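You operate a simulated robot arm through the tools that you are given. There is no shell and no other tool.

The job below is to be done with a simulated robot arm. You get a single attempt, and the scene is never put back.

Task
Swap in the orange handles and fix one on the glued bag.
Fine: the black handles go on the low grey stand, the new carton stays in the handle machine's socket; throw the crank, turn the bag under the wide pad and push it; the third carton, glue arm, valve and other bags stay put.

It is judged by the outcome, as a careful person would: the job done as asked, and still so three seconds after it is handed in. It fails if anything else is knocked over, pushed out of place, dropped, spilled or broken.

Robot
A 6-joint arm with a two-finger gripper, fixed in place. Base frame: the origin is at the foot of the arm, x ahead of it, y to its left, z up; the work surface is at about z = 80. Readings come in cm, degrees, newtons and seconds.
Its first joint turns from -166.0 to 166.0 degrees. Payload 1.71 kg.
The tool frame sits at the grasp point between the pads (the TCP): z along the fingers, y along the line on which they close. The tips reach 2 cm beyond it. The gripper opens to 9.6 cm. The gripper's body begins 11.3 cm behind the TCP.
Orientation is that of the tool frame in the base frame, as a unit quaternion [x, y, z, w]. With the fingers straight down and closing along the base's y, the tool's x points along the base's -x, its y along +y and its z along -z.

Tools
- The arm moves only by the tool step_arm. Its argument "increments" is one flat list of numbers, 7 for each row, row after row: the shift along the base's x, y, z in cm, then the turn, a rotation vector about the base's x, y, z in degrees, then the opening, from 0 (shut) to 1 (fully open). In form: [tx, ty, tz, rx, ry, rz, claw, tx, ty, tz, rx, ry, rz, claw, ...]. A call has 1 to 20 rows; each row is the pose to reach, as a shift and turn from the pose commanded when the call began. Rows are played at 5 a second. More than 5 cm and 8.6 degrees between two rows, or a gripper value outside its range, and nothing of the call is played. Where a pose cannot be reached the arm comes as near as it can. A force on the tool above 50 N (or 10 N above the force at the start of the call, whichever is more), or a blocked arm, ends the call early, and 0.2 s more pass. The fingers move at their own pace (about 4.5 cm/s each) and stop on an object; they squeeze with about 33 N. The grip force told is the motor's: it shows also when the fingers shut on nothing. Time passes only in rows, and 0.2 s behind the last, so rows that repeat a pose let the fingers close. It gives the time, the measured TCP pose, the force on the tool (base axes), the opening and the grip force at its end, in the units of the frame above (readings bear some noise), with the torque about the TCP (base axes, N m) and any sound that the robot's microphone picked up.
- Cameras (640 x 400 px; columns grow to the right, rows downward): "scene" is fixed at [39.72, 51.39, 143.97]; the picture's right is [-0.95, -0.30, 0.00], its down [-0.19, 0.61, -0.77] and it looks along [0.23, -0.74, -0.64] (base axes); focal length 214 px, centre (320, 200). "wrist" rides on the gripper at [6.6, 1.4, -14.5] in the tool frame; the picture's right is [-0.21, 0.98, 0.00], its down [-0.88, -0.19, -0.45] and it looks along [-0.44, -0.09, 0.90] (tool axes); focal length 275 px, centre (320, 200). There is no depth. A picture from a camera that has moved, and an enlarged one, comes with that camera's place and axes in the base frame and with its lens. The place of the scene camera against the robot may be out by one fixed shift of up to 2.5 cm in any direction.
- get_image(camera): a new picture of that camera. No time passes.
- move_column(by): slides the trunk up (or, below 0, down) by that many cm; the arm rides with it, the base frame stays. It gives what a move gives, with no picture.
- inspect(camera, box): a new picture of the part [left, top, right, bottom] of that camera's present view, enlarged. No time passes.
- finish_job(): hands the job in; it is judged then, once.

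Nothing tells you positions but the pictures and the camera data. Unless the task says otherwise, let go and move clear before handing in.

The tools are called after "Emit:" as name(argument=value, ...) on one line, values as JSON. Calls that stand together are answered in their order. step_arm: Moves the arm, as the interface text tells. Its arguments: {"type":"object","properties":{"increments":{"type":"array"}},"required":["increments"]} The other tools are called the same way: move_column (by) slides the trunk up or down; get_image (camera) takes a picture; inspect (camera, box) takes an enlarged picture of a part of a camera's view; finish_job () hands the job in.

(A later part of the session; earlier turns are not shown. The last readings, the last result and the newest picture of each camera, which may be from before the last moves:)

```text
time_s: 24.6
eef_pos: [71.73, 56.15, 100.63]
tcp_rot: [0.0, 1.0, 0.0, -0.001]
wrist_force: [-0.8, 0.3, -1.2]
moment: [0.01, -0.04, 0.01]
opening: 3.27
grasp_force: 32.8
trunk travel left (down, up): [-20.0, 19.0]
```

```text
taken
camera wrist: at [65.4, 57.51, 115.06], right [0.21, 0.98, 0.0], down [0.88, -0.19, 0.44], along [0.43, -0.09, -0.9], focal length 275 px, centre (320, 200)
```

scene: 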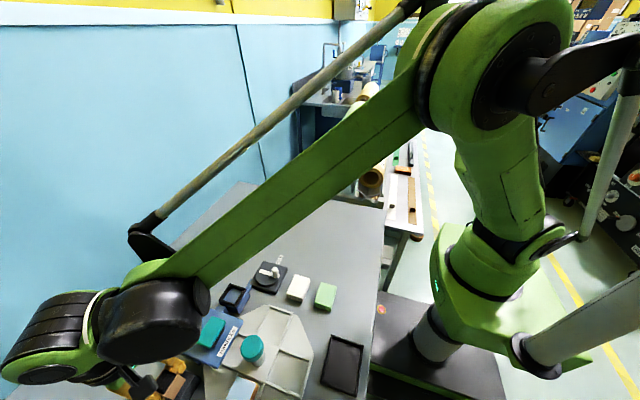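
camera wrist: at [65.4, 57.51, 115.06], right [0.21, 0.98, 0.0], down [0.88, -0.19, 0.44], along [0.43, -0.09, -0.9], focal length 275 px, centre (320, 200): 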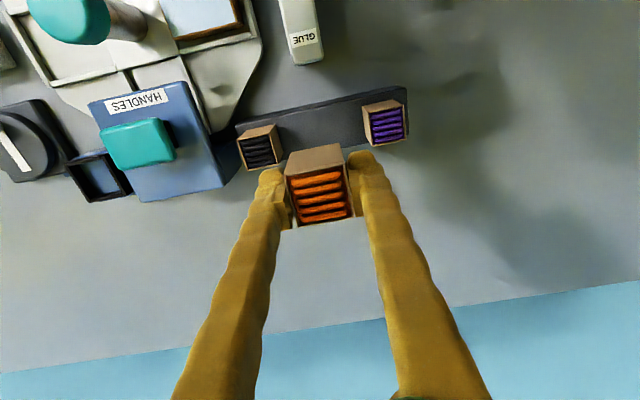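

Orange carton lifted, purple and black undisturbed. Carrying it over to above the socket.

Emit:
step_arm(increments=[0, -4, 0, 0, 0, 0, 0.2, 0, -8, 0, 0, 0, 0, 0.2, 0, -12, 0, 0, 0, 0, 0.2, 0, -16, 0, 0, 0, 0, 0.2, 0.1, -20, 0, 0, 0, 0, 0.2, 0.2, -24, 0, 0, 0, 0, 0.2, 0.2, -26.5, 0, 0, 0, 0, 0.2, 0.2, -26.5, 0, 0, 0, 0, 0.2])

Emit:
get_image(camera="wrist")

Emit:
inspect(camera="wrist", box=[260, 80, 400, 240])

Emit:
inspect(camera="scene", box=[160, 220, 320, 320])

```text
time_s: 26.4
eef_pos: [71.96, 29.37, 100.68]
tcp_rot: [0.0, 1.0, 0.0, -0.001]
wrist_force: [-0.2, -1.2, -0.6]
moment: [0.01, -0.01, -0.01]
opening: 3.24
grasp_force: 32.9
trunk travel left (down, up): [-20.0, 19.0]
```

```text
taken
camera wrist: at [65.58, 30.85, 115.17], right [0.21, 0.98, 0.0], down [0.88, -0.19, 0.44], along [0.43, -0.09, -0.9], focal length 275 px, centre (320, 200)
```

wrist: 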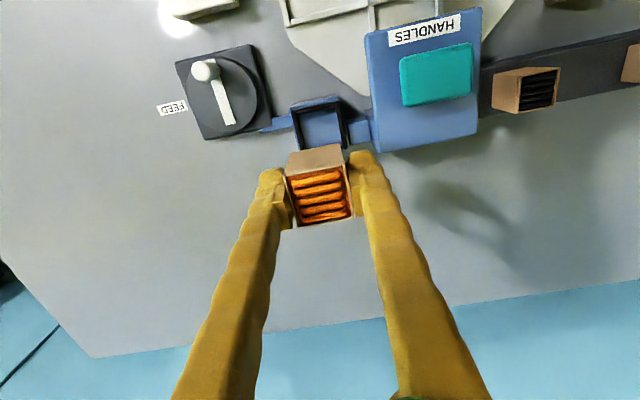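

```text
2.50 times, centred on (330, 160) of wrist
camera zoom: at [65.58, 30.85, 115.17], right [0.21, 0.98, 0.0], down [0.88, -0.19, 0.44], along [0.43, -0.09, -0.9], focal length 688 px, centre (295, 300)
```

zoom: 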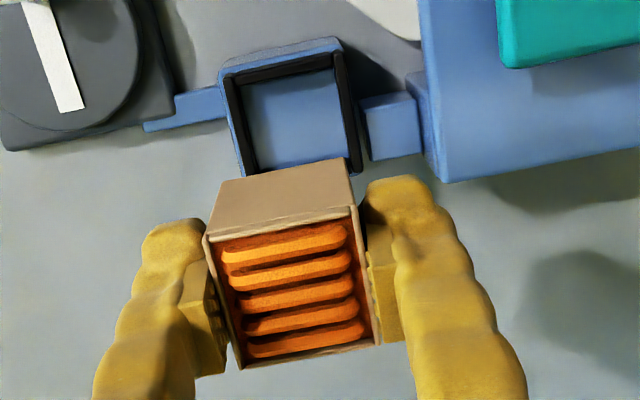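

```text
4.00 times, centred on (240, 270) of scene
camera zoom: at [39.72, 51.39, 143.97], right [-0.95, -0.3, 0.0], down [-0.19, 0.61, -0.77], along [0.23, -0.74, -0.64], focal length 858 px, centre (640, -80)
```

zoom: 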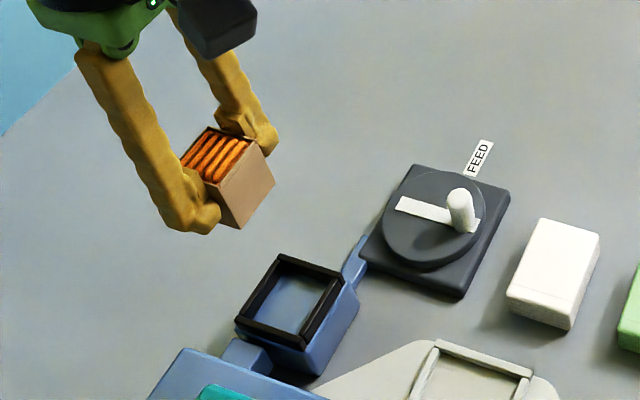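

Emit:
step_arm(increments=[-0.1, 0.05, -3, 0, 0, 0, 0.2, -0.1, 0.05, -6, 0, 0, 0, 0.2, -0.1, 0.05, -9, 0, 0, 0, 0.2, -0.1, 0.05, -10.4, 0, 0, 0, 0.2, -0.1, 0.05, -10.4, 0, 0, 0, 0.2])

Emit:
inspect(camera="wrist", box=[260, 100, 400, 240])

Emit:
inspect(camera="scene", box=[180, 240, 300, 320])

```text
time_s: 27.6
eef_pos: [72.05, 29.41, 90.2]
tcp_rot: [0.0, 1.0, 0.0, -0.001]
wrist_force: [0.7, 0.1, 0.1]
moment: [-0.01, 0.03, -0.03]
opening: 3.24
grasp_force: 32.8
trunk travel left (down, up): [-20.0, 19.0]
```

```text
2.86 times, centred on (330, 170) of wrist
camera zoom: at [65.55, 30.79, 104.7], right [0.21, 0.98, 0.0], down [0.88, -0.19, 0.44], along [0.43, -0.09, -0.9], focal length 786 px, centre (291, 286)
```

zoom: 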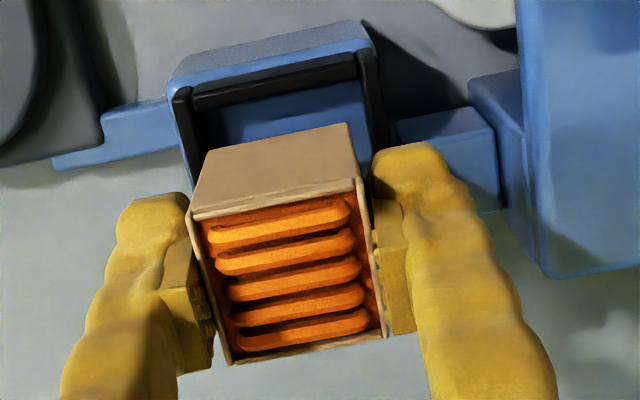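

```text
5.00 times, centred on (240, 280) of scene
camera zoom: at [39.72, 51.39, 143.97], right [-0.95, -0.3, 0.0], down [-0.19, 0.61, -0.77], along [0.23, -0.74, -0.64], focal length 1072 px, centre (720, -200)
```

zoom: 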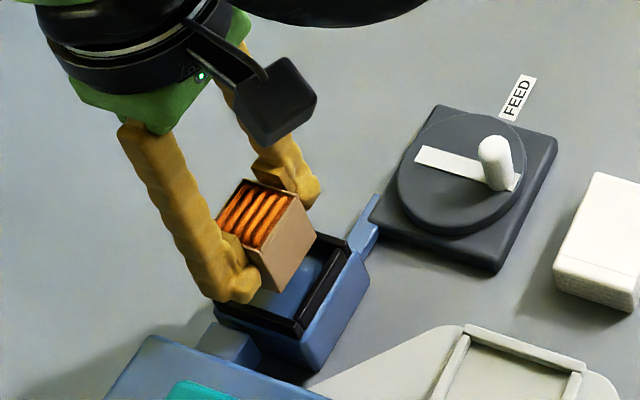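

Emit:
step_arm(increments=[-0.25, 0.15, 0, 0, 0, 0, 0.2, -0.25, 0.15, -0.4, 0, 0, 0, 0.2, -0.25, 0.15, -0.8, 0, 0, 0, 0.2, -0.25, 0.15, -1.2, 0, 0, 0, 0.2, -0.25, 0.15, -1.2, 0, 0, 0, 0.2])

Emit:
inspect(camera="wrist", box=[260, 100, 400, 240])

Emit:
inspect(camera="scene", box=[200, 260, 280, 320])

```text
time_s: 28.8
eef_pos: [71.75, 29.49, 89.1]
tcp_rot: [0.0, 1.0, 0.0, -0.001]
wrist_force: [-0.2, 0.7, -0.2]
moment: [-0.02, -0.03, 0.0]
opening: 3.25
grasp_force: 33.2
trunk travel left (down, up): [-20.0, 19.0]
```

```text
2.86 times, centred on (330, 170) of wrist
camera zoom: at [65.28, 30.94, 103.59], right [0.21, 0.98, 0.0], down [0.88, -0.19, 0.44], along [0.43, -0.09, -0.9], focal length 786 px, centre (291, 286)
```

zoom: 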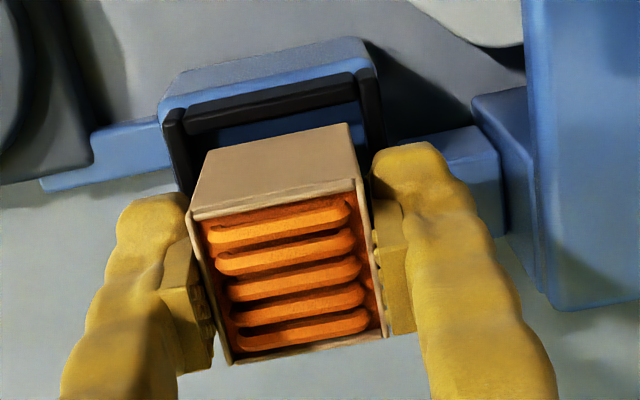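

```text
6.67 times, centred on (240, 290) of scene
camera zoom: at [39.72, 51.39, 143.97], right [-0.95, -0.3, 0.0], down [-0.19, 0.61, -0.77], along [0.23, -0.74, -0.64], focal length 1430 px, centre (853, -400)
```

zoom: 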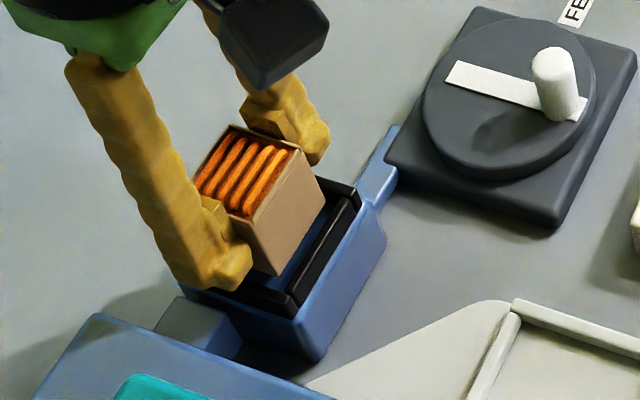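

Emit:
step_arm(increments=[-0.15, 0, 0, 0, 0, 0, 0.2, -0.15, 0, -0.4, 0, 0, 0, 0.2, -0.15, 0, -0.8, 0, 0, 0, 0.2, -0.15, 0, -1.1, 0, 0, 0, 0.2, -0.15, 0, -1.1, 0, 0, 0, 0.2])

```text
time_s: 30.0
eef_pos: [71.64, 29.63, 87.93]
tcp_rot: [0.0, 1.0, 0.0, -0.001]
wrist_force: [0.1, 0.3, -0.5]
moment: [0.02, 0.03, 0.0]
opening: 3.25
grasp_force: 32.7
trunk travel left (down, up): [-20.0, 19.0]
```

Emit:
step_arm(increments=[0, 0, -0.15, 0, 0, 0, 0.2, 0, 0, -0.3, 0, 0, 0, 0.2, 0, 0, -0.3, 0, 0, 0, 0.2])

Emit:
inspect(camera="scene", box=[200, 260, 280, 320])

```text
time_s: 30.8
eef_pos: [71.59, 29.63, 87.68]
tcp_rot: [0.0, 1.0, 0.001, -0.002]
wrist_force: [-0.3, 0.7, -0.4]
moment: [0.0, 0.04, 0.0]
opening: 3.25
grasp_force: 33.1
trunk travel left (down, up): [-20.0, 19.0]
```

```text
6.67 times, centred on (240, 290) of scene
camera zoom: at [39.72, 51.39, 143.97], right [-0.95, -0.3, 0.0], down [-0.19, 0.61, -0.77], along [0.23, -0.74, -0.64], focal length 1430 px, centre (853, -400)
```

zoom: 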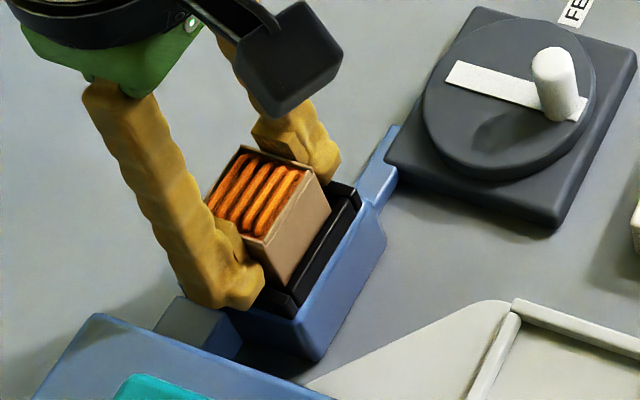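

Emit:
step_arm(increments=[0, 0, -0.1, 0, 0, 0, 0.2, 0, 0, -0.2, 0, 0, 0, 0.2, 0, 0, -0.2, 0, 0, 0, 0.2])

```text
time_s: 31.6
eef_pos: [71.66, 29.54, 87.52]
tcp_rot: [0.0, 1.0, 0.0, -0.001]
wrist_force: [7.6, 3.8, 27.3]
moment: [0.11, -0.21, 0.0]
opening: 3.28
grasp_force: 33.4
trunk travel left (down, up): [-20.0, 19.0]
```

Seated with contact force on the socket floor. I'll ease off, open, and rise.

Emit:
step_arm(increments=[0, 0, 0.12, 0, 0, 0, 0.2, 0, 0, 0.12, 0, 0, 0, 0.4, 0, 0, 0.12, 0, 0, 0, 0.52, 0, 0, 0.12, 0, 0, 0, 0.52])

Emit:
step_arm(increments=[0, 0, 2, 0, 0, 0, 0.52, 0, 0, 5, 0, 0, 0, 0.52, 0, 0, 9, 0, 0, 0, 0.52, 0, 0, 12, 0, 0, 0, 0.52, 0, 0, 12, 0, 0, 0, 0.52])

Emit:
get_image(camera="wrist")

Emit:
inspect(camera="wrist", box=[160, 40, 400, 180])

Emit:
inspect(camera="scene", box=[180, 240, 300, 320])

```text
time_s: 32.6
eef_pos: [71.52, 29.55, 87.54]
tcp_rot: [0.0, 1.0, 0.0, -0.001]
wrist_force: [1.5, 0.0, -0.1]
moment: [0.01, 0.02, 0.02]
opening: 4.96
grasp_force: 0.0
trunk travel left (down, up): [-20.0, 19.0]
```

```text
time_s: 33.8
eef_pos: [71.51, 29.54, 99.67]
tcp_rot: [0.0, 1.0, 0.0, -0.002]
wrist_force: [0.2, -0.4, 0.3]
moment: [0.02, -0.04, -0.01]
opening: 5.0
grasp_force: 0.0
trunk travel left (down, up): [-20.0, 19.0]
```

```text
taken
camera wrist: at [65.1, 30.95, 114.22], right [0.21, 0.98, 0.0], down [0.88, -0.19, 0.44], along [0.43, -0.09, -0.9], focal length 275 px, centre (320, 200)
```

wrist: 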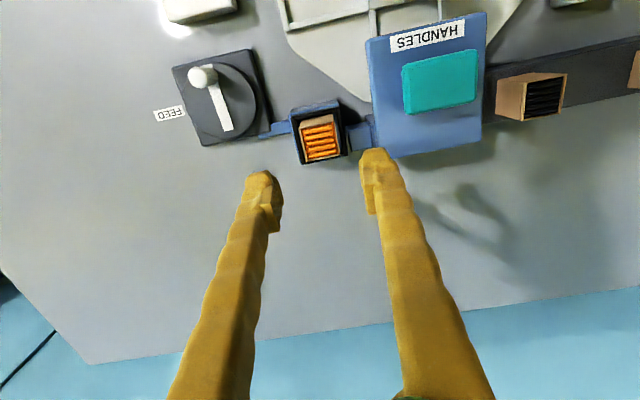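

```text
2.67 times, centred on (280, 110) of wrist
camera zoom: at [65.1, 30.95, 114.22], right [0.21, 0.98, 0.0], down [0.88, -0.19, 0.44], along [0.43, -0.09, -0.9], focal length 734 px, centre (427, 440)
```

zoom: 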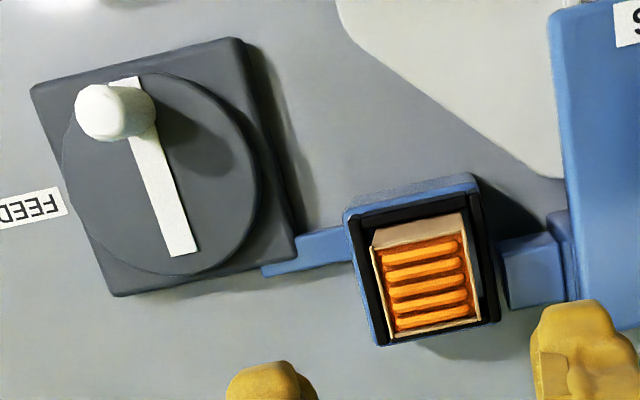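

```text
5.00 times, centred on (240, 280) of scene
camera zoom: at [39.72, 51.39, 143.97], right [-0.95, -0.3, 0.0], down [-0.19, 0.61, -0.77], along [0.23, -0.74, -0.64], focal length 1072 px, centre (720, -200)
```

zoom: 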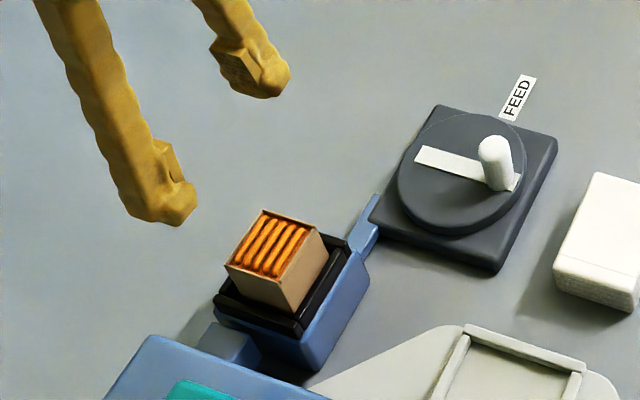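

Orange carton is seated. Next is the crank: pivot about (66.5, 19.4), pin at about (63.9, 19.7, top 85.5), FEED mark on its −y side. I'll move over the pin.

Emit:
step_arm(increments=[-2.5, -3.3, 0, 0, 0, 0, 0.5, -5, -6.6, -1, 0, 0, 0, 0.45, -7.6, -9.85, -2, 0, 0, 0, 0.45, -7.6, -9.85, -5, 0, 0, 0, 0.45, -7.6, -9.85, -8, 0, 0, 0, 0.45, -7.6, -9.85, -8, 0, 0, 0, 0.45])

Emit:
get_image(camera="wrist")

Emit:
inspect(camera="scene", box=[220, 220, 340, 310])

```text
time_s: 35.2
eef_pos: [63.88, 19.72, 91.34]
tcp_rot: [0.0, 1.0, 0.001, -0.001]
wrist_force: [-0.5, -0.5, 0.6]
moment: [0.0, 0.06, -0.01]
opening: 4.31
grasp_force: 0.1
trunk travel left (down, up): [-20.0, 19.0]
```

```text
taken
camera wrist: at [57.4, 21.15, 106.02], right [0.21, 0.98, 0.0], down [0.88, -0.19, 0.44], along [0.43, -0.09, -0.9], focal length 275 px, centre (320, 200)
```

wrist: 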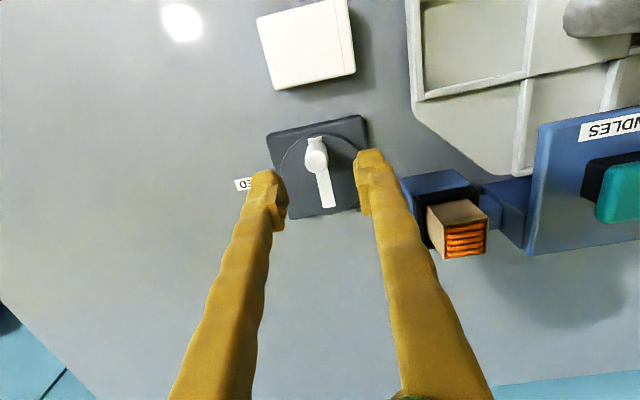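

```text
4.44 times, centred on (280, 265) of scene
camera zoom: at [39.72, 51.39, 143.97], right [-0.95, -0.3, 0.0], down [-0.19, 0.61, -0.77], along [0.23, -0.74, -0.64], focal length 953 px, centre (498, -89)
```

zoom: 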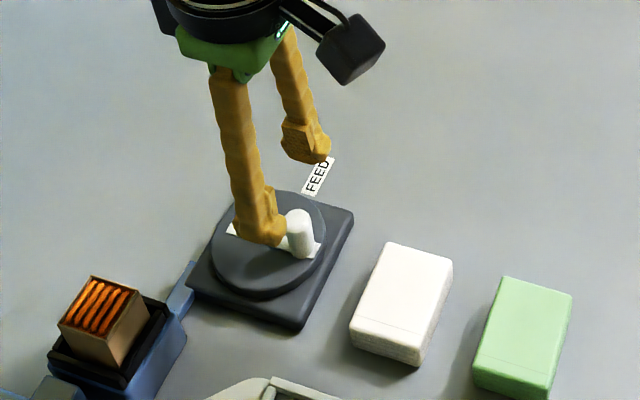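

Emit:
inspect(camera="wrist", box=[260, 110, 380, 225])

```text
3.48 times, centred on (320, 168) of wrist
camera zoom: at [57.4, 21.15, 106.02], right [0.21, 0.98, 0.0], down [0.88, -0.19, 0.44], along [0.43, -0.09, -0.9], focal length 958 px, centre (320, 313)
```

zoom: 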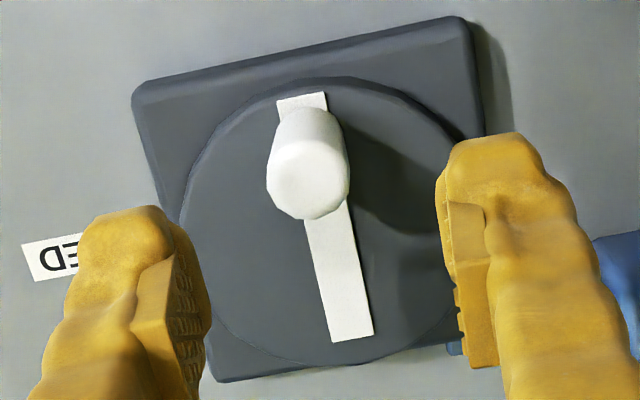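

Emit:
step_arm(increments=[0.1, -0.1, -3, 0, 0, 0, 0.45, 0.1, -0.1, -5, 0, 0, 0, 0.45, 0.1, -0.1, -6.3, 0, 0, 0, 0.45, 0.1, -0.1, -6.3, 0, 0, 0, 0.35, 0.1, -0.1, -6.3, 0, 0, 0, 0.24, 0.1, -0.1, -6.3, 0, 0, 0, 0.24])

Emit:
inspect(camera="wrist", box=[240, 100, 400, 260])

Emit:
inspect(camera="scene", box=[220, 220, 340, 310])

```text
time_s: 36.6
eef_pos: [64.09, 19.61, 85.19]
tcp_rot: [0.0, 1.0, 0.0, -0.002]
wrist_force: [0.0, 0.2, 1.2]
moment: [0.0, -0.04, -0.03]
opening: 2.32
grasp_force: 0.1
trunk travel left (down, up): [-20.0, 19.0]
```

```text
2.50 times, centred on (320, 180) of wrist
camera zoom: at [57.65, 21.09, 99.78], right [0.21, 0.98, 0.0], down [0.88, -0.19, 0.44], along [0.43, -0.09, -0.9], focal length 688 px, centre (320, 250)
```

zoom: 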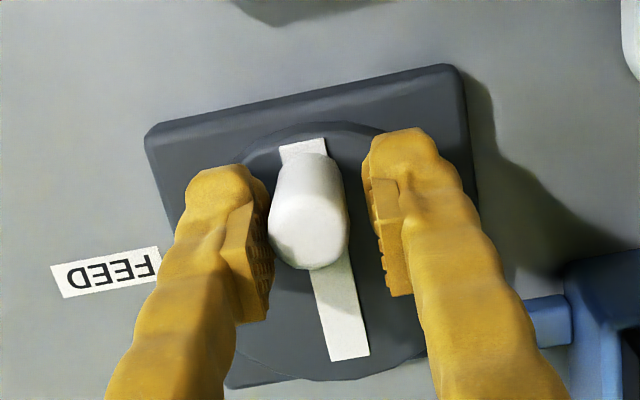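

```text
4.44 times, centred on (280, 265) of scene
camera zoom: at [39.72, 51.39, 143.97], right [-0.95, -0.3, 0.0], down [-0.19, 0.61, -0.77], along [0.23, -0.74, -0.64], focal length 953 px, centre (498, -89)
```

zoom: 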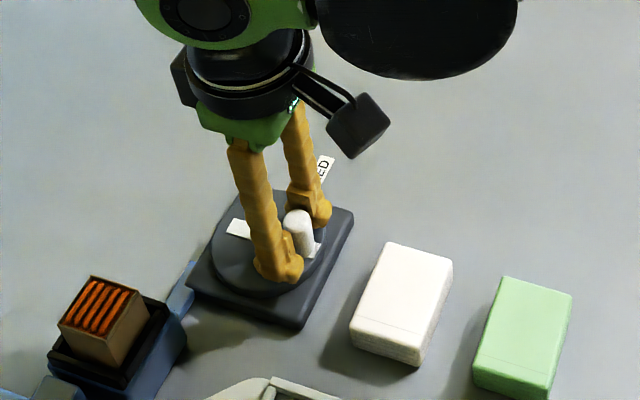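

Pin is caged between the pads. I'll begin orbiting it toward the FEED mark, turning the tool along, in a small test arc.

Emit:
step_arm(increments=[0.02, -0.33, 0, 0, 0, 8, 0.24, 0.09, -0.66, 0, 0, 0, 16, 0.24, 0.21, -0.98, 0, 0, 0, 24, 0.24, 0.21, -0.98, 0, 0, 0, 24, 0.24])

Emit:
inspect(camera="scene", box=[220, 220, 340, 310])

Emit:
inspect(camera="wrist", box=[240, 100, 400, 260])

```text
time_s: 37.6
eef_pos: [64.41, 18.67, 85.27]
tcp_rot: [-0.208, 0.978, 0.0, -0.001]
wrist_force: [-1.2, 0.9, 0.6]
moment: [0.01, 0.03, -0.01]
opening: 2.43
grasp_force: 1.0
trunk travel left (down, up): [-20.0, 19.0]
```

```text
4.44 times, centred on (280, 265) of scene
camera zoom: at [39.72, 51.39, 143.97], right [-0.95, -0.3, 0.0], down [-0.19, 0.61, -0.77], along [0.23, -0.74, -0.64], focal length 953 px, centre (498, -89)
```

zoom: 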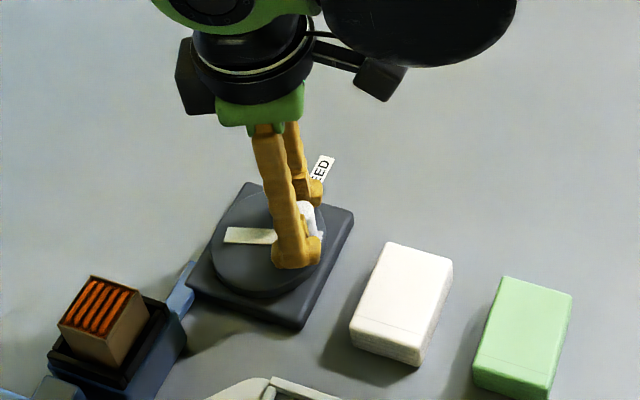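

```text
2.50 times, centred on (320, 180) of wrist
camera zoom: at [57.9, 17.27, 99.78], right [-0.21, 0.98, 0.0], down [0.88, 0.19, 0.44], along [0.43, 0.09, -0.9], focal length 688 px, centre (320, 250)
```

zoom: 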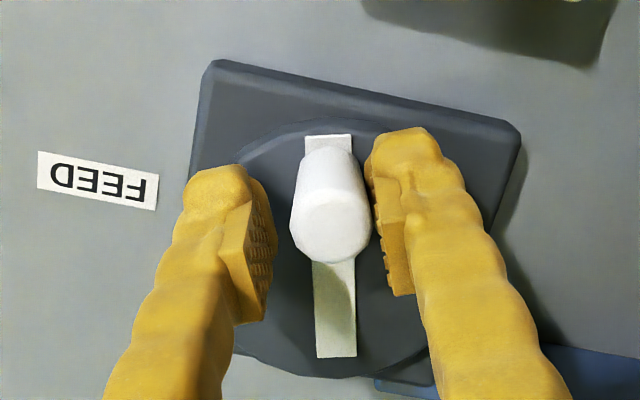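

Emit:
step_arm(increments=[0.155, -0.29, 0, 0, 0, 8, 0.24, 0.35, -0.56, 0, 0, 0, 16, 0.24, 0.585, -0.8, 0, 0, 0, 24, 0.24, 0.85, -1.01, 0, 0, 0, 32, 0.24, 0.85, -1.01, 0, 0, 0, 32, 0.24])

Emit:
inspect(camera="wrist", box=[240, 100, 400, 260])

```text
time_s: 38.8
eef_pos: [65.09, 17.57, 85.14]
tcp_rot: [-0.469, 0.883, 0.0, -0.001]
wrist_force: [-2.2, 2.3, -1.0]
moment: [0.0, -0.03, 0.02]
opening: 2.48
grasp_force: 1.3
trunk travel left (down, up): [-20.0, 19.0]
```

```text
2.50 times, centred on (320, 180) of wrist
camera zoom: at [60.45, 12.96, 99.76], right [-0.7, 0.72, 0.0], down [0.64, 0.62, 0.44], along [0.32, 0.31, -0.9], focal length 688 px, centre (320, 250)
```

zoom: 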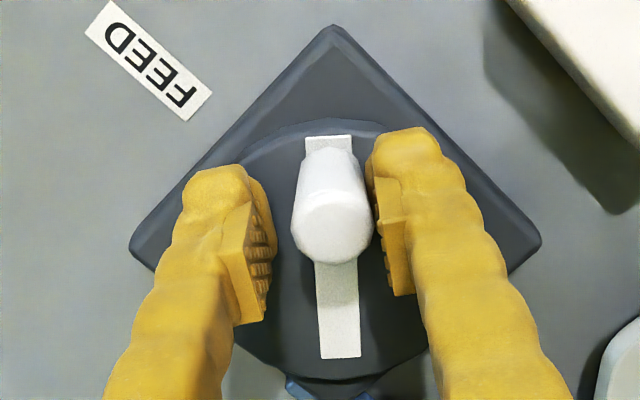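

Emit:
step_arm(increments=[0.29, -0.167, 0, 0, 0, 8, 0.24, 0.6, -0.293, 0, 0, 0, 16, 0.24, 0.925, -0.374, 0, 0, 0, 24, 0.24, 1.258, -0.409, 0, 0, 0, 32, 0.24, 1.258, -0.409, 0, 0, 0, 32, 0.24])

Emit:
inspect(camera="wrist", box=[200, 80, 440, 280])

Emit:
inspect(camera="scene", box=[160, 220, 340, 370])

```text
time_s: 40.0
eef_pos: [66.35, 17.11, 85.4]
tcp_rot: [-0.695, 0.719, 0.0, -0.002]
wrist_force: [-3.2, -0.4, -1.1]
moment: [0.0, 0.03, 0.0]
opening: 2.58
grasp_force: 1.6
trunk travel left (down, up): [-20.0, 19.0]
```

```text
2.00 times, centred on (320, 180) of wrist
camera zoom: at [64.87, 10.72, 99.87], right [-0.97, 0.24, 0.0], down [0.21, 0.87, 0.44], along [0.11, 0.43, -0.9], focal length 551 px, centre (320, 240)
```

zoom: 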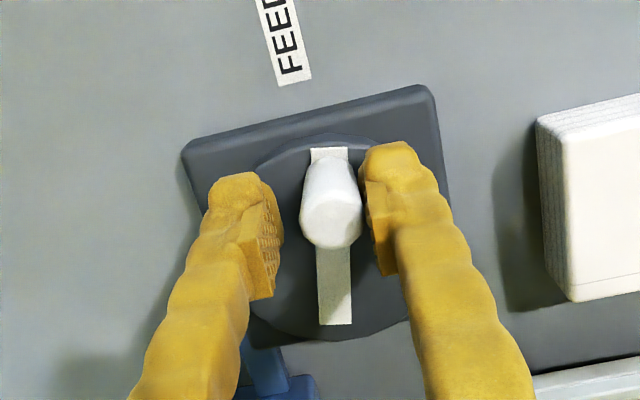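

```text
2.67 times, centred on (250, 295) of scene
camera zoom: at [39.72, 51.39, 143.97], right [-0.95, -0.3, 0.0], down [-0.19, 0.61, -0.77], along [0.23, -0.74, -0.64], focal length 572 px, centre (507, -53)
```

zoom: 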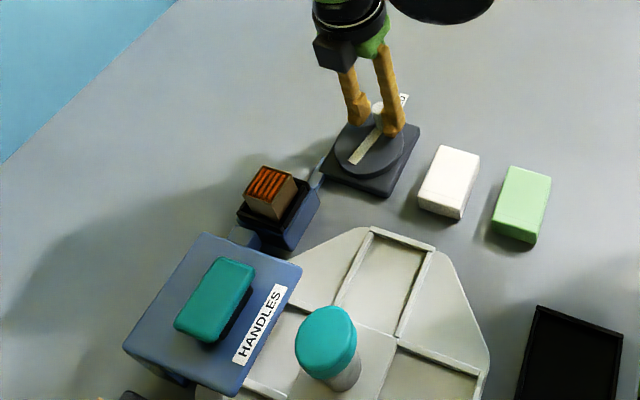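

Emit:
step_arm(increments=[0.335, 0.01, 0, 0, 0, 8, 0.24, 0.5, 0.035, 0, 0, 0, 12, 0.24, 0.5, 0.035, 0, 0, 0, 12, 0.24])

Emit:
inspect(camera="wrist", box=[200, 40, 440, 280])

```text
time_s: 40.8
eef_pos: [66.91, 17.14, 85.35]
tcp_rot: [0.766, -0.643, 0.0, 0.001]
wrist_force: [-4.2, -1.4, 1.3]
moment: [-0.03, 0.05, -0.02]
opening: 2.6
grasp_force: 1.7
trunk travel left (down, up): [-20.0, 19.0]
```

```text
1.67 times, centred on (320, 160) of wrist
camera zoom: at [66.74, 10.6, 99.8], right [-1.0, 0.03, 0.0], down [0.03, 0.9, 0.44], along [0.01, 0.44, -0.9], focal length 459 px, centre (320, 267)
```

zoom: 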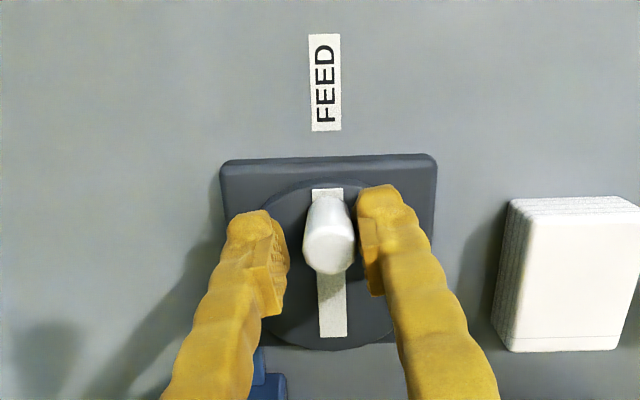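

Emit:
step_arm(increments=[0.325, 0.08, 0, 0, 0, 8, 0.24, 0.635, 0.207, 0, 0, 0, 16, 0.24, 0.635, 0.207, 0, 0, 0, 16, 0.24])

Emit:
inspect(camera="wrist", box=[200, 40, 440, 280])

Emit:
inspect(camera="scene", box=[160, 220, 340, 370])

```text
time_s: 41.6
eef_pos: [67.52, 17.39, 85.27]
tcp_rot: [0.848, -0.53, 0.0, 0.001]
wrist_force: [-13.6, -1.3, -1.1]
moment: [-0.01, 0.09, -0.1]
opening: 3.09
grasp_force: 6.0
trunk travel left (down, up): [-20.0, 19.0]
```

```text
1.67 times, centred on (320, 160) of wrist
camera zoom: at [69.19, 10.92, 99.78], right [-0.97, -0.24, 0.0], down [-0.22, 0.87, 0.44], along [-0.11, 0.43, -0.9], focal length 459 px, centre (320, 267)
```

zoom: 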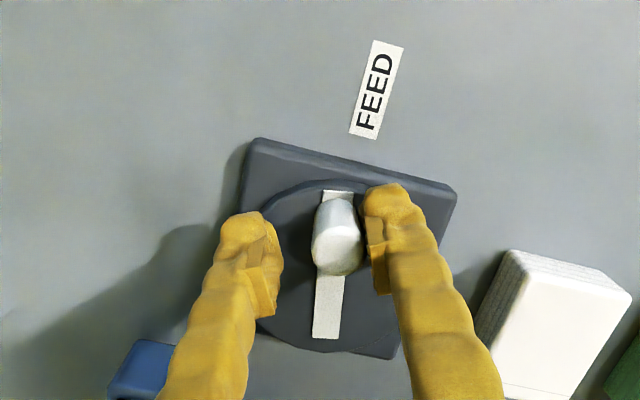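

```text
2.67 times, centred on (250, 295) of scene
camera zoom: at [39.72, 51.39, 143.97], right [-0.95, -0.3, 0.0], down [-0.19, 0.61, -0.77], along [0.23, -0.74, -0.64], focal length 572 px, centre (507, -53)
```

zoom: 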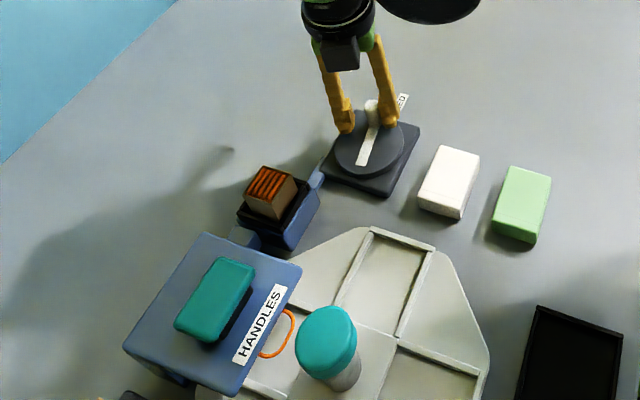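

The crank hit its stop and an orange handle has appeared at the press. I'll release the pin, rise and unwind the wrist.

Emit:
step_arm(increments=[-0.35, -0.1, 0, 0, 0, -8, 0.3, -0.35, -0.1, 0, 0, 0, -8, 0.42, -0.35, -0.1, 0, 0, 0, -8, 0.42, -0.35, -0.1, 3, 0, 0, -8, 0.42, -0.35, -0.1, 7, 0, 0, -8, 0.42, -0.35, -0.1, 12, 0, 0, -8, 0.42, -0.35, -0.1, 12, 0, 0, -8, 0.42])

Emit:
inspect(camera="scene", box=[160, 220, 340, 370])

Emit:
inspect(camera="scene", box=[180, 310, 300, 400])

```text
time_s: 43.2
eef_pos: [67.22, 17.28, 97.32]
tcp_rot: [0.809, -0.587, 0.0, 0.001]
wrist_force: [-0.4, 0.3, 0.4]
moment: [-0.02, -0.03, -0.01]
opening: 4.04
grasp_force: 0.0
trunk travel left (down, up): [-20.0, 19.0]
```

```text
2.67 times, centred on (250, 295) of scene
camera zoom: at [39.72, 51.39, 143.97], right [-0.95, -0.3, 0.0], down [-0.19, 0.61, -0.77], along [0.23, -0.74, -0.64], focal length 572 px, centre (507, -53)
```

zoom: 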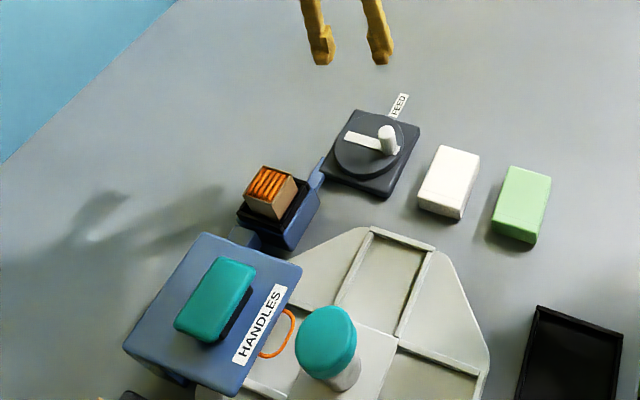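

```text
4.44 times, centred on (240, 355) of scene
camera zoom: at [39.72, 51.39, 143.97], right [-0.95, -0.3, 0.0], down [-0.19, 0.61, -0.77], along [0.23, -0.74, -0.64], focal length 953 px, centre (676, -489)
```

zoom: 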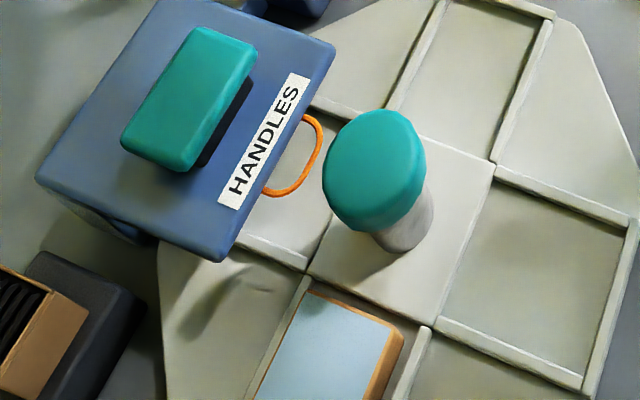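

Crank sprang back and the orange handle is loaded. Next I'll go to the turntable knob at (58.2, 40.3), with the fingers set diagonally so they clear the press while turning.

Emit:
step_arm(increments=[-1.1, 2.9, 1.7, 0, 0, -8, 0.5, -2.2, 5.8, 1.7, 0, 0, -16, 0.6, -3.4, 8.7, 1.7, 0, 0, -24, 0.667, -4.5, 11.6, 1.7, 0, 0, -32, 0.667, -5.6, 14.5, 1.7, 0, 0, -40, 0.667, -6.7, 17.4, 1.7, 0, 0, -48, 0.667, -7.9, 20.3, 1.7, 0, 0, -56, 0.667, -9, 22.95, 1.7, 0, 0, -63, 0.667, -9, 22.95, 1.7, 0, 0, -63, 0.667])

Emit:
get_image(camera="wrist")

Emit:
get_image(camera="scene")

```text
time_s: 45.2
eef_pos: [58.2, 40.17, 99.26]
tcp_rot: [-0.382, 0.924, 0.0, -0.001]
wrist_force: [0.1, -0.3, -0.1]
moment: [0.0, -0.01, -0.02]
opening: 6.41
grasp_force: 0.0
trunk travel left (down, up): [-20.0, 19.0]
```

```text
taken
camera wrist: at [52.61, 36.67, 113.78], right [-0.54, 0.84, 0.0], down [0.75, 0.49, 0.44], along [0.37, 0.24, -0.9], focal length 275 px, centre (320, 200)
```

wrist: 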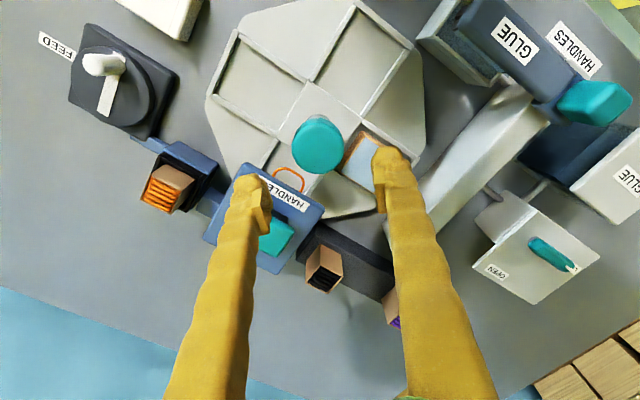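

```text
taken
```

scene: 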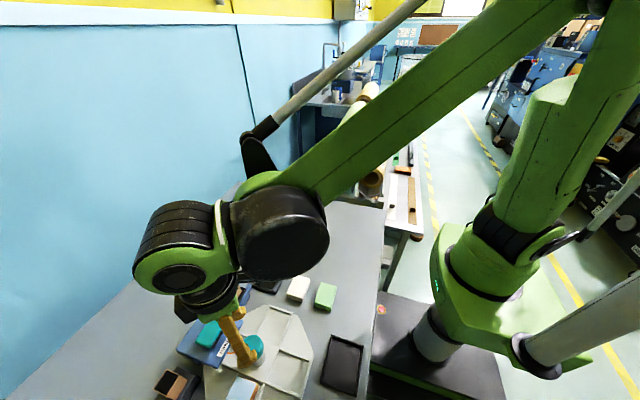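

Emit:
inspect(camera="wrist", box=[230, 70, 410, 230])

Emit:
inspect(camera="scene", box=[180, 300, 320, 400])

```text
2.50 times, centred on (320, 150) of wrist
camera zoom: at [52.61, 36.67, 113.78], right [-0.54, 0.84, 0.0], down [0.75, 0.49, 0.44], along [0.37, 0.24, -0.9], focal length 688 px, centre (320, 325)
```

zoom: 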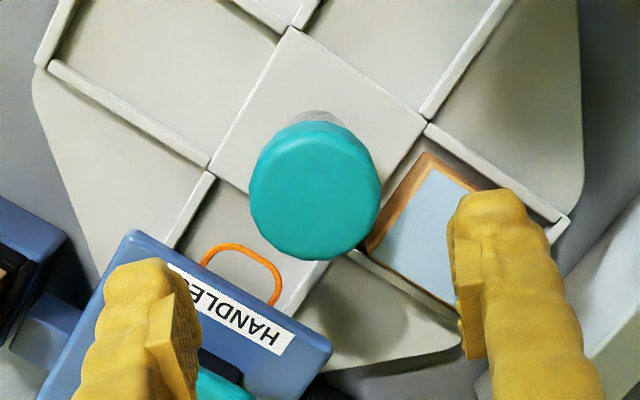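

```text
4.00 times, centred on (250, 350) of scene
camera zoom: at [39.72, 51.39, 143.97], right [-0.95, -0.3, 0.0], down [-0.19, 0.61, -0.77], along [0.23, -0.74, -0.64], focal length 858 px, centre (600, -400)
```

zoom: 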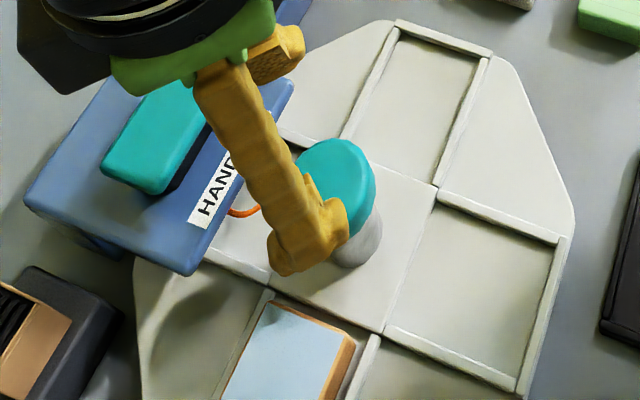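

Emit:
step_arm(increments=[0.1, 0, -4, 0, 0, 0, 0.667, 0.1, 0, -8, 0, 0, 0, 0.667, 0.1, 0, -10.2, 0, 0, 0, 0.667, 0.1, 0, -10.2, 0, 0, 0, 0.55, 0.1, 0, -10.2, 0, 0, 0, 0.4, 0.1, 0, -10.2, 0, 0, 0, 0.4, 0.1, 0, -10.2, 0, 0, 0, 0.4])

Emit:
get_image(camera="wrist")

Emit:
inspect(camera="scene", box=[180, 300, 320, 400])

```text
time_s: 46.8
eef_pos: [58.26, 40.16, 88.72]
tcp_rot: [-0.383, 0.924, 0.0, 0.0]
wrist_force: [-16.7, 7.4, -8.4]
moment: [0.2, -0.34, -0.05]
opening: 4.44
grasp_force: 34.9
trunk travel left (down, up): [-20.0, 19.0]
```

```text
taken
camera wrist: at [52.77, 36.65, 103.23], right [-0.55, 0.84, 0.0], down [0.75, 0.49, 0.44], along [0.37, 0.24, -0.9], focal length 275 px, centre (320, 200)
```

wrist: 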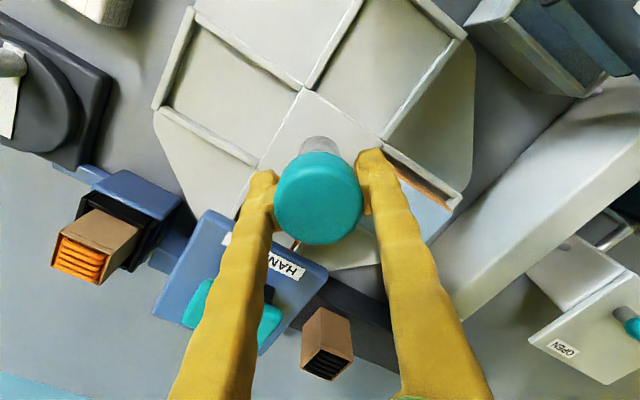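

```text
4.00 times, centred on (250, 350) of scene
camera zoom: at [39.72, 51.39, 143.97], right [-0.95, -0.3, 0.0], down [-0.19, 0.61, -0.77], along [0.23, -0.74, -0.64], focal length 858 px, centre (600, -400)
```

zoom: 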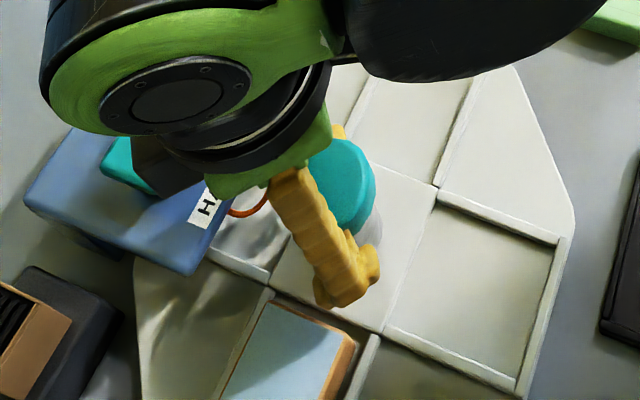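

Emit:
step_arm(increments=[-0.15, 0.07, 0, 0, 0, 0, 0.4, -0.15, 0.07, 0, 0, 0, 0, 0.4])

```text
time_s: 47.4
eef_pos: [58.34, 40.24, 88.65]
tcp_rot: [-0.382, 0.924, -0.001, -0.001]
wrist_force: [6.5, 2.9, 0.7]
moment: [-0.47, 0.34, 0.01]
opening: 4.4
grasp_force: 35.0
trunk travel left (down, up): [-20.0, 19.0]
```

Grip on the knob is good with low side force. I'll start turning clockwise (bag from +y toward the press at +x), a little first.

Emit:
step_arm(increments=[0.03, 0, 0, 0, 0, -6, 0.4, 0.05, 0, 0, 0, 0, -12, 0.4, 0.05, 0, 0, 0, 0, -18, 0.4, 0.05, 0, 0, 0, 0, -18, 0.4])

Emit:
inspect(camera="wrist", box=[140, 0, 500, 300])

Emit:
inspect(camera="scene", box=[160, 280, 340, 400])

```text
time_s: 48.4
eef_pos: [58.28, 40.11, 88.69]
tcp_rot: [-0.231, 0.973, 0.0, -0.002]
wrist_force: [9.5, -35.6, -28.6]
moment: [0.77, 0.14, 0.09]
opening: 4.42
grasp_force: 34.5
trunk travel left (down, up): [-20.0, 19.0]
```

```text
1.33 times, centred on (320, 150) of wrist
camera zoom: at [51.99, 38.5, 103.26], right [-0.26, 0.97, 0.0], down [0.87, 0.23, 0.44], along [0.43, 0.11, -0.9], focal length 367 px, centre (320, 267)
```

zoom: 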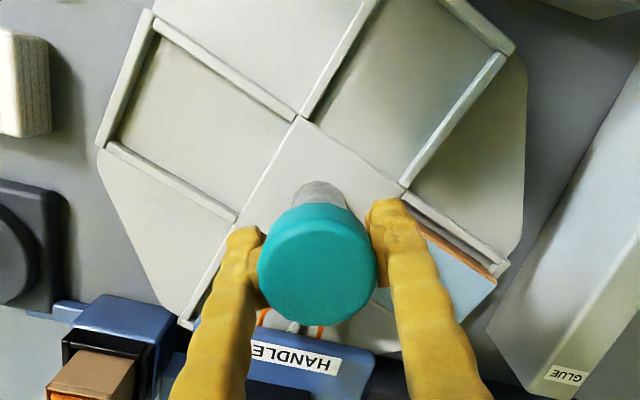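

```text
3.33 times, centred on (250, 340) of scene
camera zoom: at [39.72, 51.39, 143.97], right [-0.95, -0.3, 0.0], down [-0.19, 0.61, -0.77], along [0.23, -0.74, -0.64], focal length 715 px, centre (553, -267)
```

zoom: 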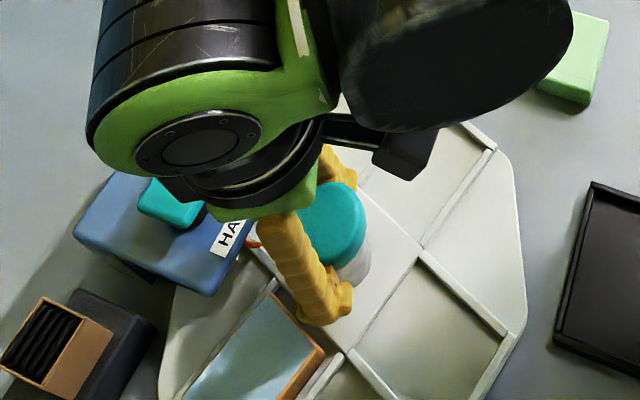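

Emit:
step_arm(increments=[0.04, -0.15, -0.1, 0, 0, 0, 0.4, 0.04, -0.22, -0.12, 0, 0, 0, 0.4, 0.04, -0.22, -0.12, 0, 0, 0, 0.4])

```text
time_s: 49.2
eef_pos: [58.42, 40.16, 88.69]
tcp_rot: [-0.232, 0.973, 0.001, 0.0]
wrist_force: [29.8, -5.6, 23.2]
moment: [-0.35, 1.0, 0.1]
opening: 4.41
grasp_force: 35.0
trunk travel left (down, up): [-20.0, 19.0]
```

Emit:
step_arm(increments=[0.12, -0.03, 0.06, 0, 0, 0, 0.4, 0.12, -0.03, 0.06, 0, 0, 0, 0.4])

```text
time_s: 49.8
eef_pos: [58.34, 40.25, 88.78]
tcp_rot: [-0.234, 0.972, 0.001, -0.001]
wrist_force: [17.6, -0.6, 11.3]
moment: [0.44, -0.31, 0.04]
opening: 4.42
grasp_force: 35.0
trunk travel left (down, up): [-20.0, 19.0]
```

Emit:
step_arm(increments=[0.05, 0, 0.03, 0, 0, -6, 0.4, 0.05, 0, 0.03, 0, 0, -12, 0.4, 0.05, 0, 0.03, 0, 0, -12, 0.4])

```text
time_s: 50.6
eef_pos: [58.4, 40.04, 88.72]
tcp_rot: [-0.129, 0.992, 0.0, -0.002]
wrist_force: [1.4, -8.4, -10.9]
moment: [0.22, -0.1, 0.0]
opening: 4.41
grasp_force: 35.2
trunk travel left (down, up): [-20.0, 19.0]
```

Emit:
step_arm(increments=[0, -0.04, -0.03, 0, 0, -6, 0.4, 0, -0.06, -0.05, 0, 0, -12, 0.4, 0, -0.08, -0.05, 0, 0, -18, 0.4, 0, -0.08, -0.05, 0, 0, -18, 0.4])

Emit:
inspect(camera="scene", box=[160, 280, 340, 400])

Emit:
get_image(camera="wrist")

```text
time_s: 51.6
eef_pos: [58.41, 40.04, 88.82]
tcp_rot: [0.027, 1.0, 0.0, -0.001]
wrist_force: [2.1, -12.0, 0.6]
moment: [0.13, 0.33, 0.05]
opening: 4.4
grasp_force: 35.3
trunk travel left (down, up): [-20.0, 19.0]
```

```text
3.33 times, centred on (250, 340) of scene
camera zoom: at [39.72, 51.39, 143.97], right [-0.95, -0.3, 0.0], down [-0.19, 0.61, -0.77], along [0.23, -0.74, -0.64], focal length 715 px, centre (553, -267)
```

zoom: 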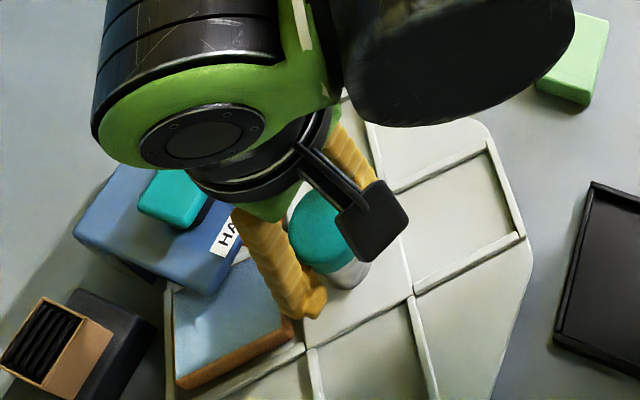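

```text
taken
camera wrist: at [52.01, 41.73, 103.27], right [0.26, 0.97, 0.0], down [0.87, -0.23, 0.44], along [0.43, -0.11, -0.9], focal length 275 px, centre (320, 200)
```

wrist: 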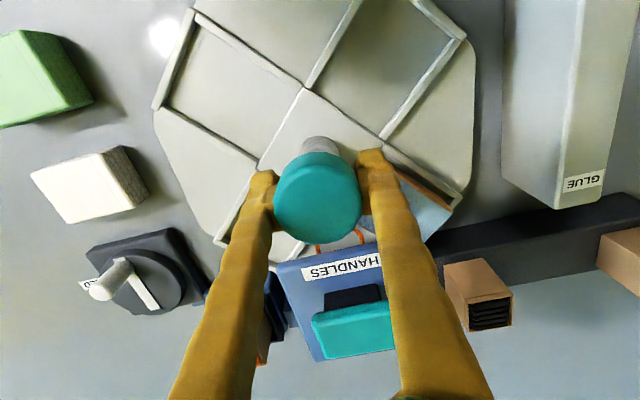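

Turntable follows well; the bag is halfway to the press. Continuing.

Emit:
step_arm(increments=[0, -0.06, 0, 0, 0, -6, 0.4, 0, -0.1, 0, 0, 0, -12, 0.4, 0, -0.12, 0, 0, 0, -18, 0.4, 0, -0.12, 0, 0, 0, -18, 0.4])

Emit:
inspect(camera="scene", box=[160, 280, 340, 400])

```text
time_s: 52.6
eef_pos: [58.39, 39.92, 88.69]
tcp_rot: [0.184, 0.983, 0.0, -0.001]
wrist_force: [2.9, -19.2, 3.2]
moment: [0.15, -0.15, 0.01]
opening: 4.4
grasp_force: 34.9
trunk travel left (down, up): [-20.0, 19.0]
```

```text
3.33 times, centred on (250, 340) of scene
camera zoom: at [39.72, 51.39, 143.97], right [-0.95, -0.3, 0.0], down [-0.19, 0.61, -0.77], along [0.23, -0.74, -0.64], focal length 715 px, centre (553, -267)
```

zoom: 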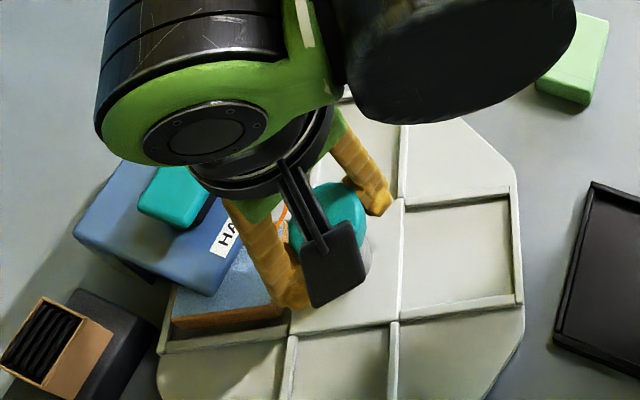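

Emit:
step_arm(increments=[0, -0.08, 0, 0, 0, -6, 0.4, 0, -0.14, 0, 0, 0, -12, 0.4, 0, -0.16, 0, 0, 0, -18, 0.4, 0, -0.16, 0, 0, 0, -18, 0.4])

Emit:
inspect(camera="scene", box=[160, 280, 340, 400])

Emit:
get_image(camera="wrist")

```text
time_s: 53.6
eef_pos: [58.33, 39.76, 88.73]
tcp_rot: [0.335, 0.942, 0.0, -0.002]
wrist_force: [-14.5, -15.3, -4.1]
moment: [0.4, -0.03, 0.0]
opening: 4.41
grasp_force: 35.2
trunk travel left (down, up): [-20.0, 19.0]
```

```text
3.33 times, centred on (250, 340) of scene
camera zoom: at [39.72, 51.39, 143.97], right [-0.95, -0.3, 0.0], down [-0.19, 0.61, -0.77], along [0.23, -0.74, -0.64], focal length 715 px, centre (553, -267)
```

zoom: 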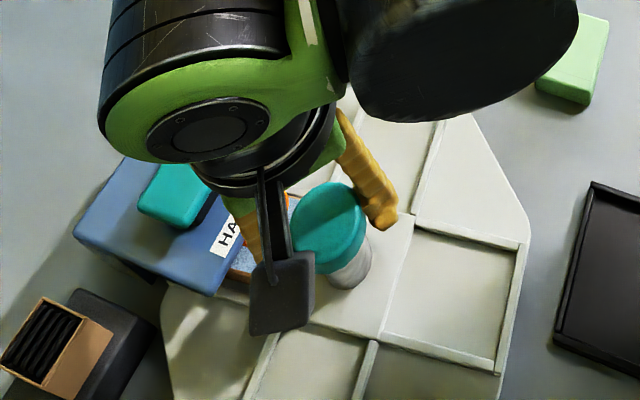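

```text
taken
camera wrist: at [54.18, 44.97, 103.27], right [0.78, 0.63, 0.0], down [0.57, -0.7, 0.44], along [0.28, -0.34, -0.9], focal length 275 px, centre (320, 200)
```

wrist: 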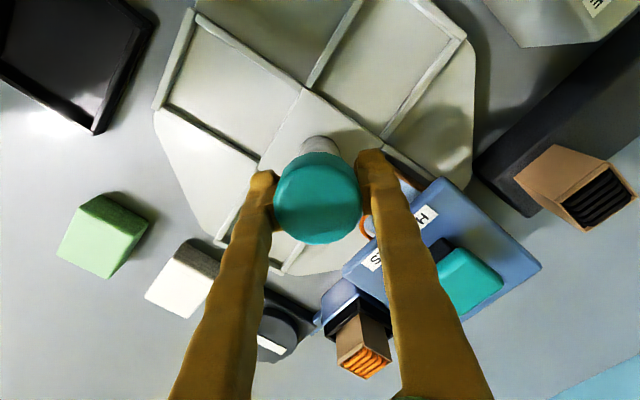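

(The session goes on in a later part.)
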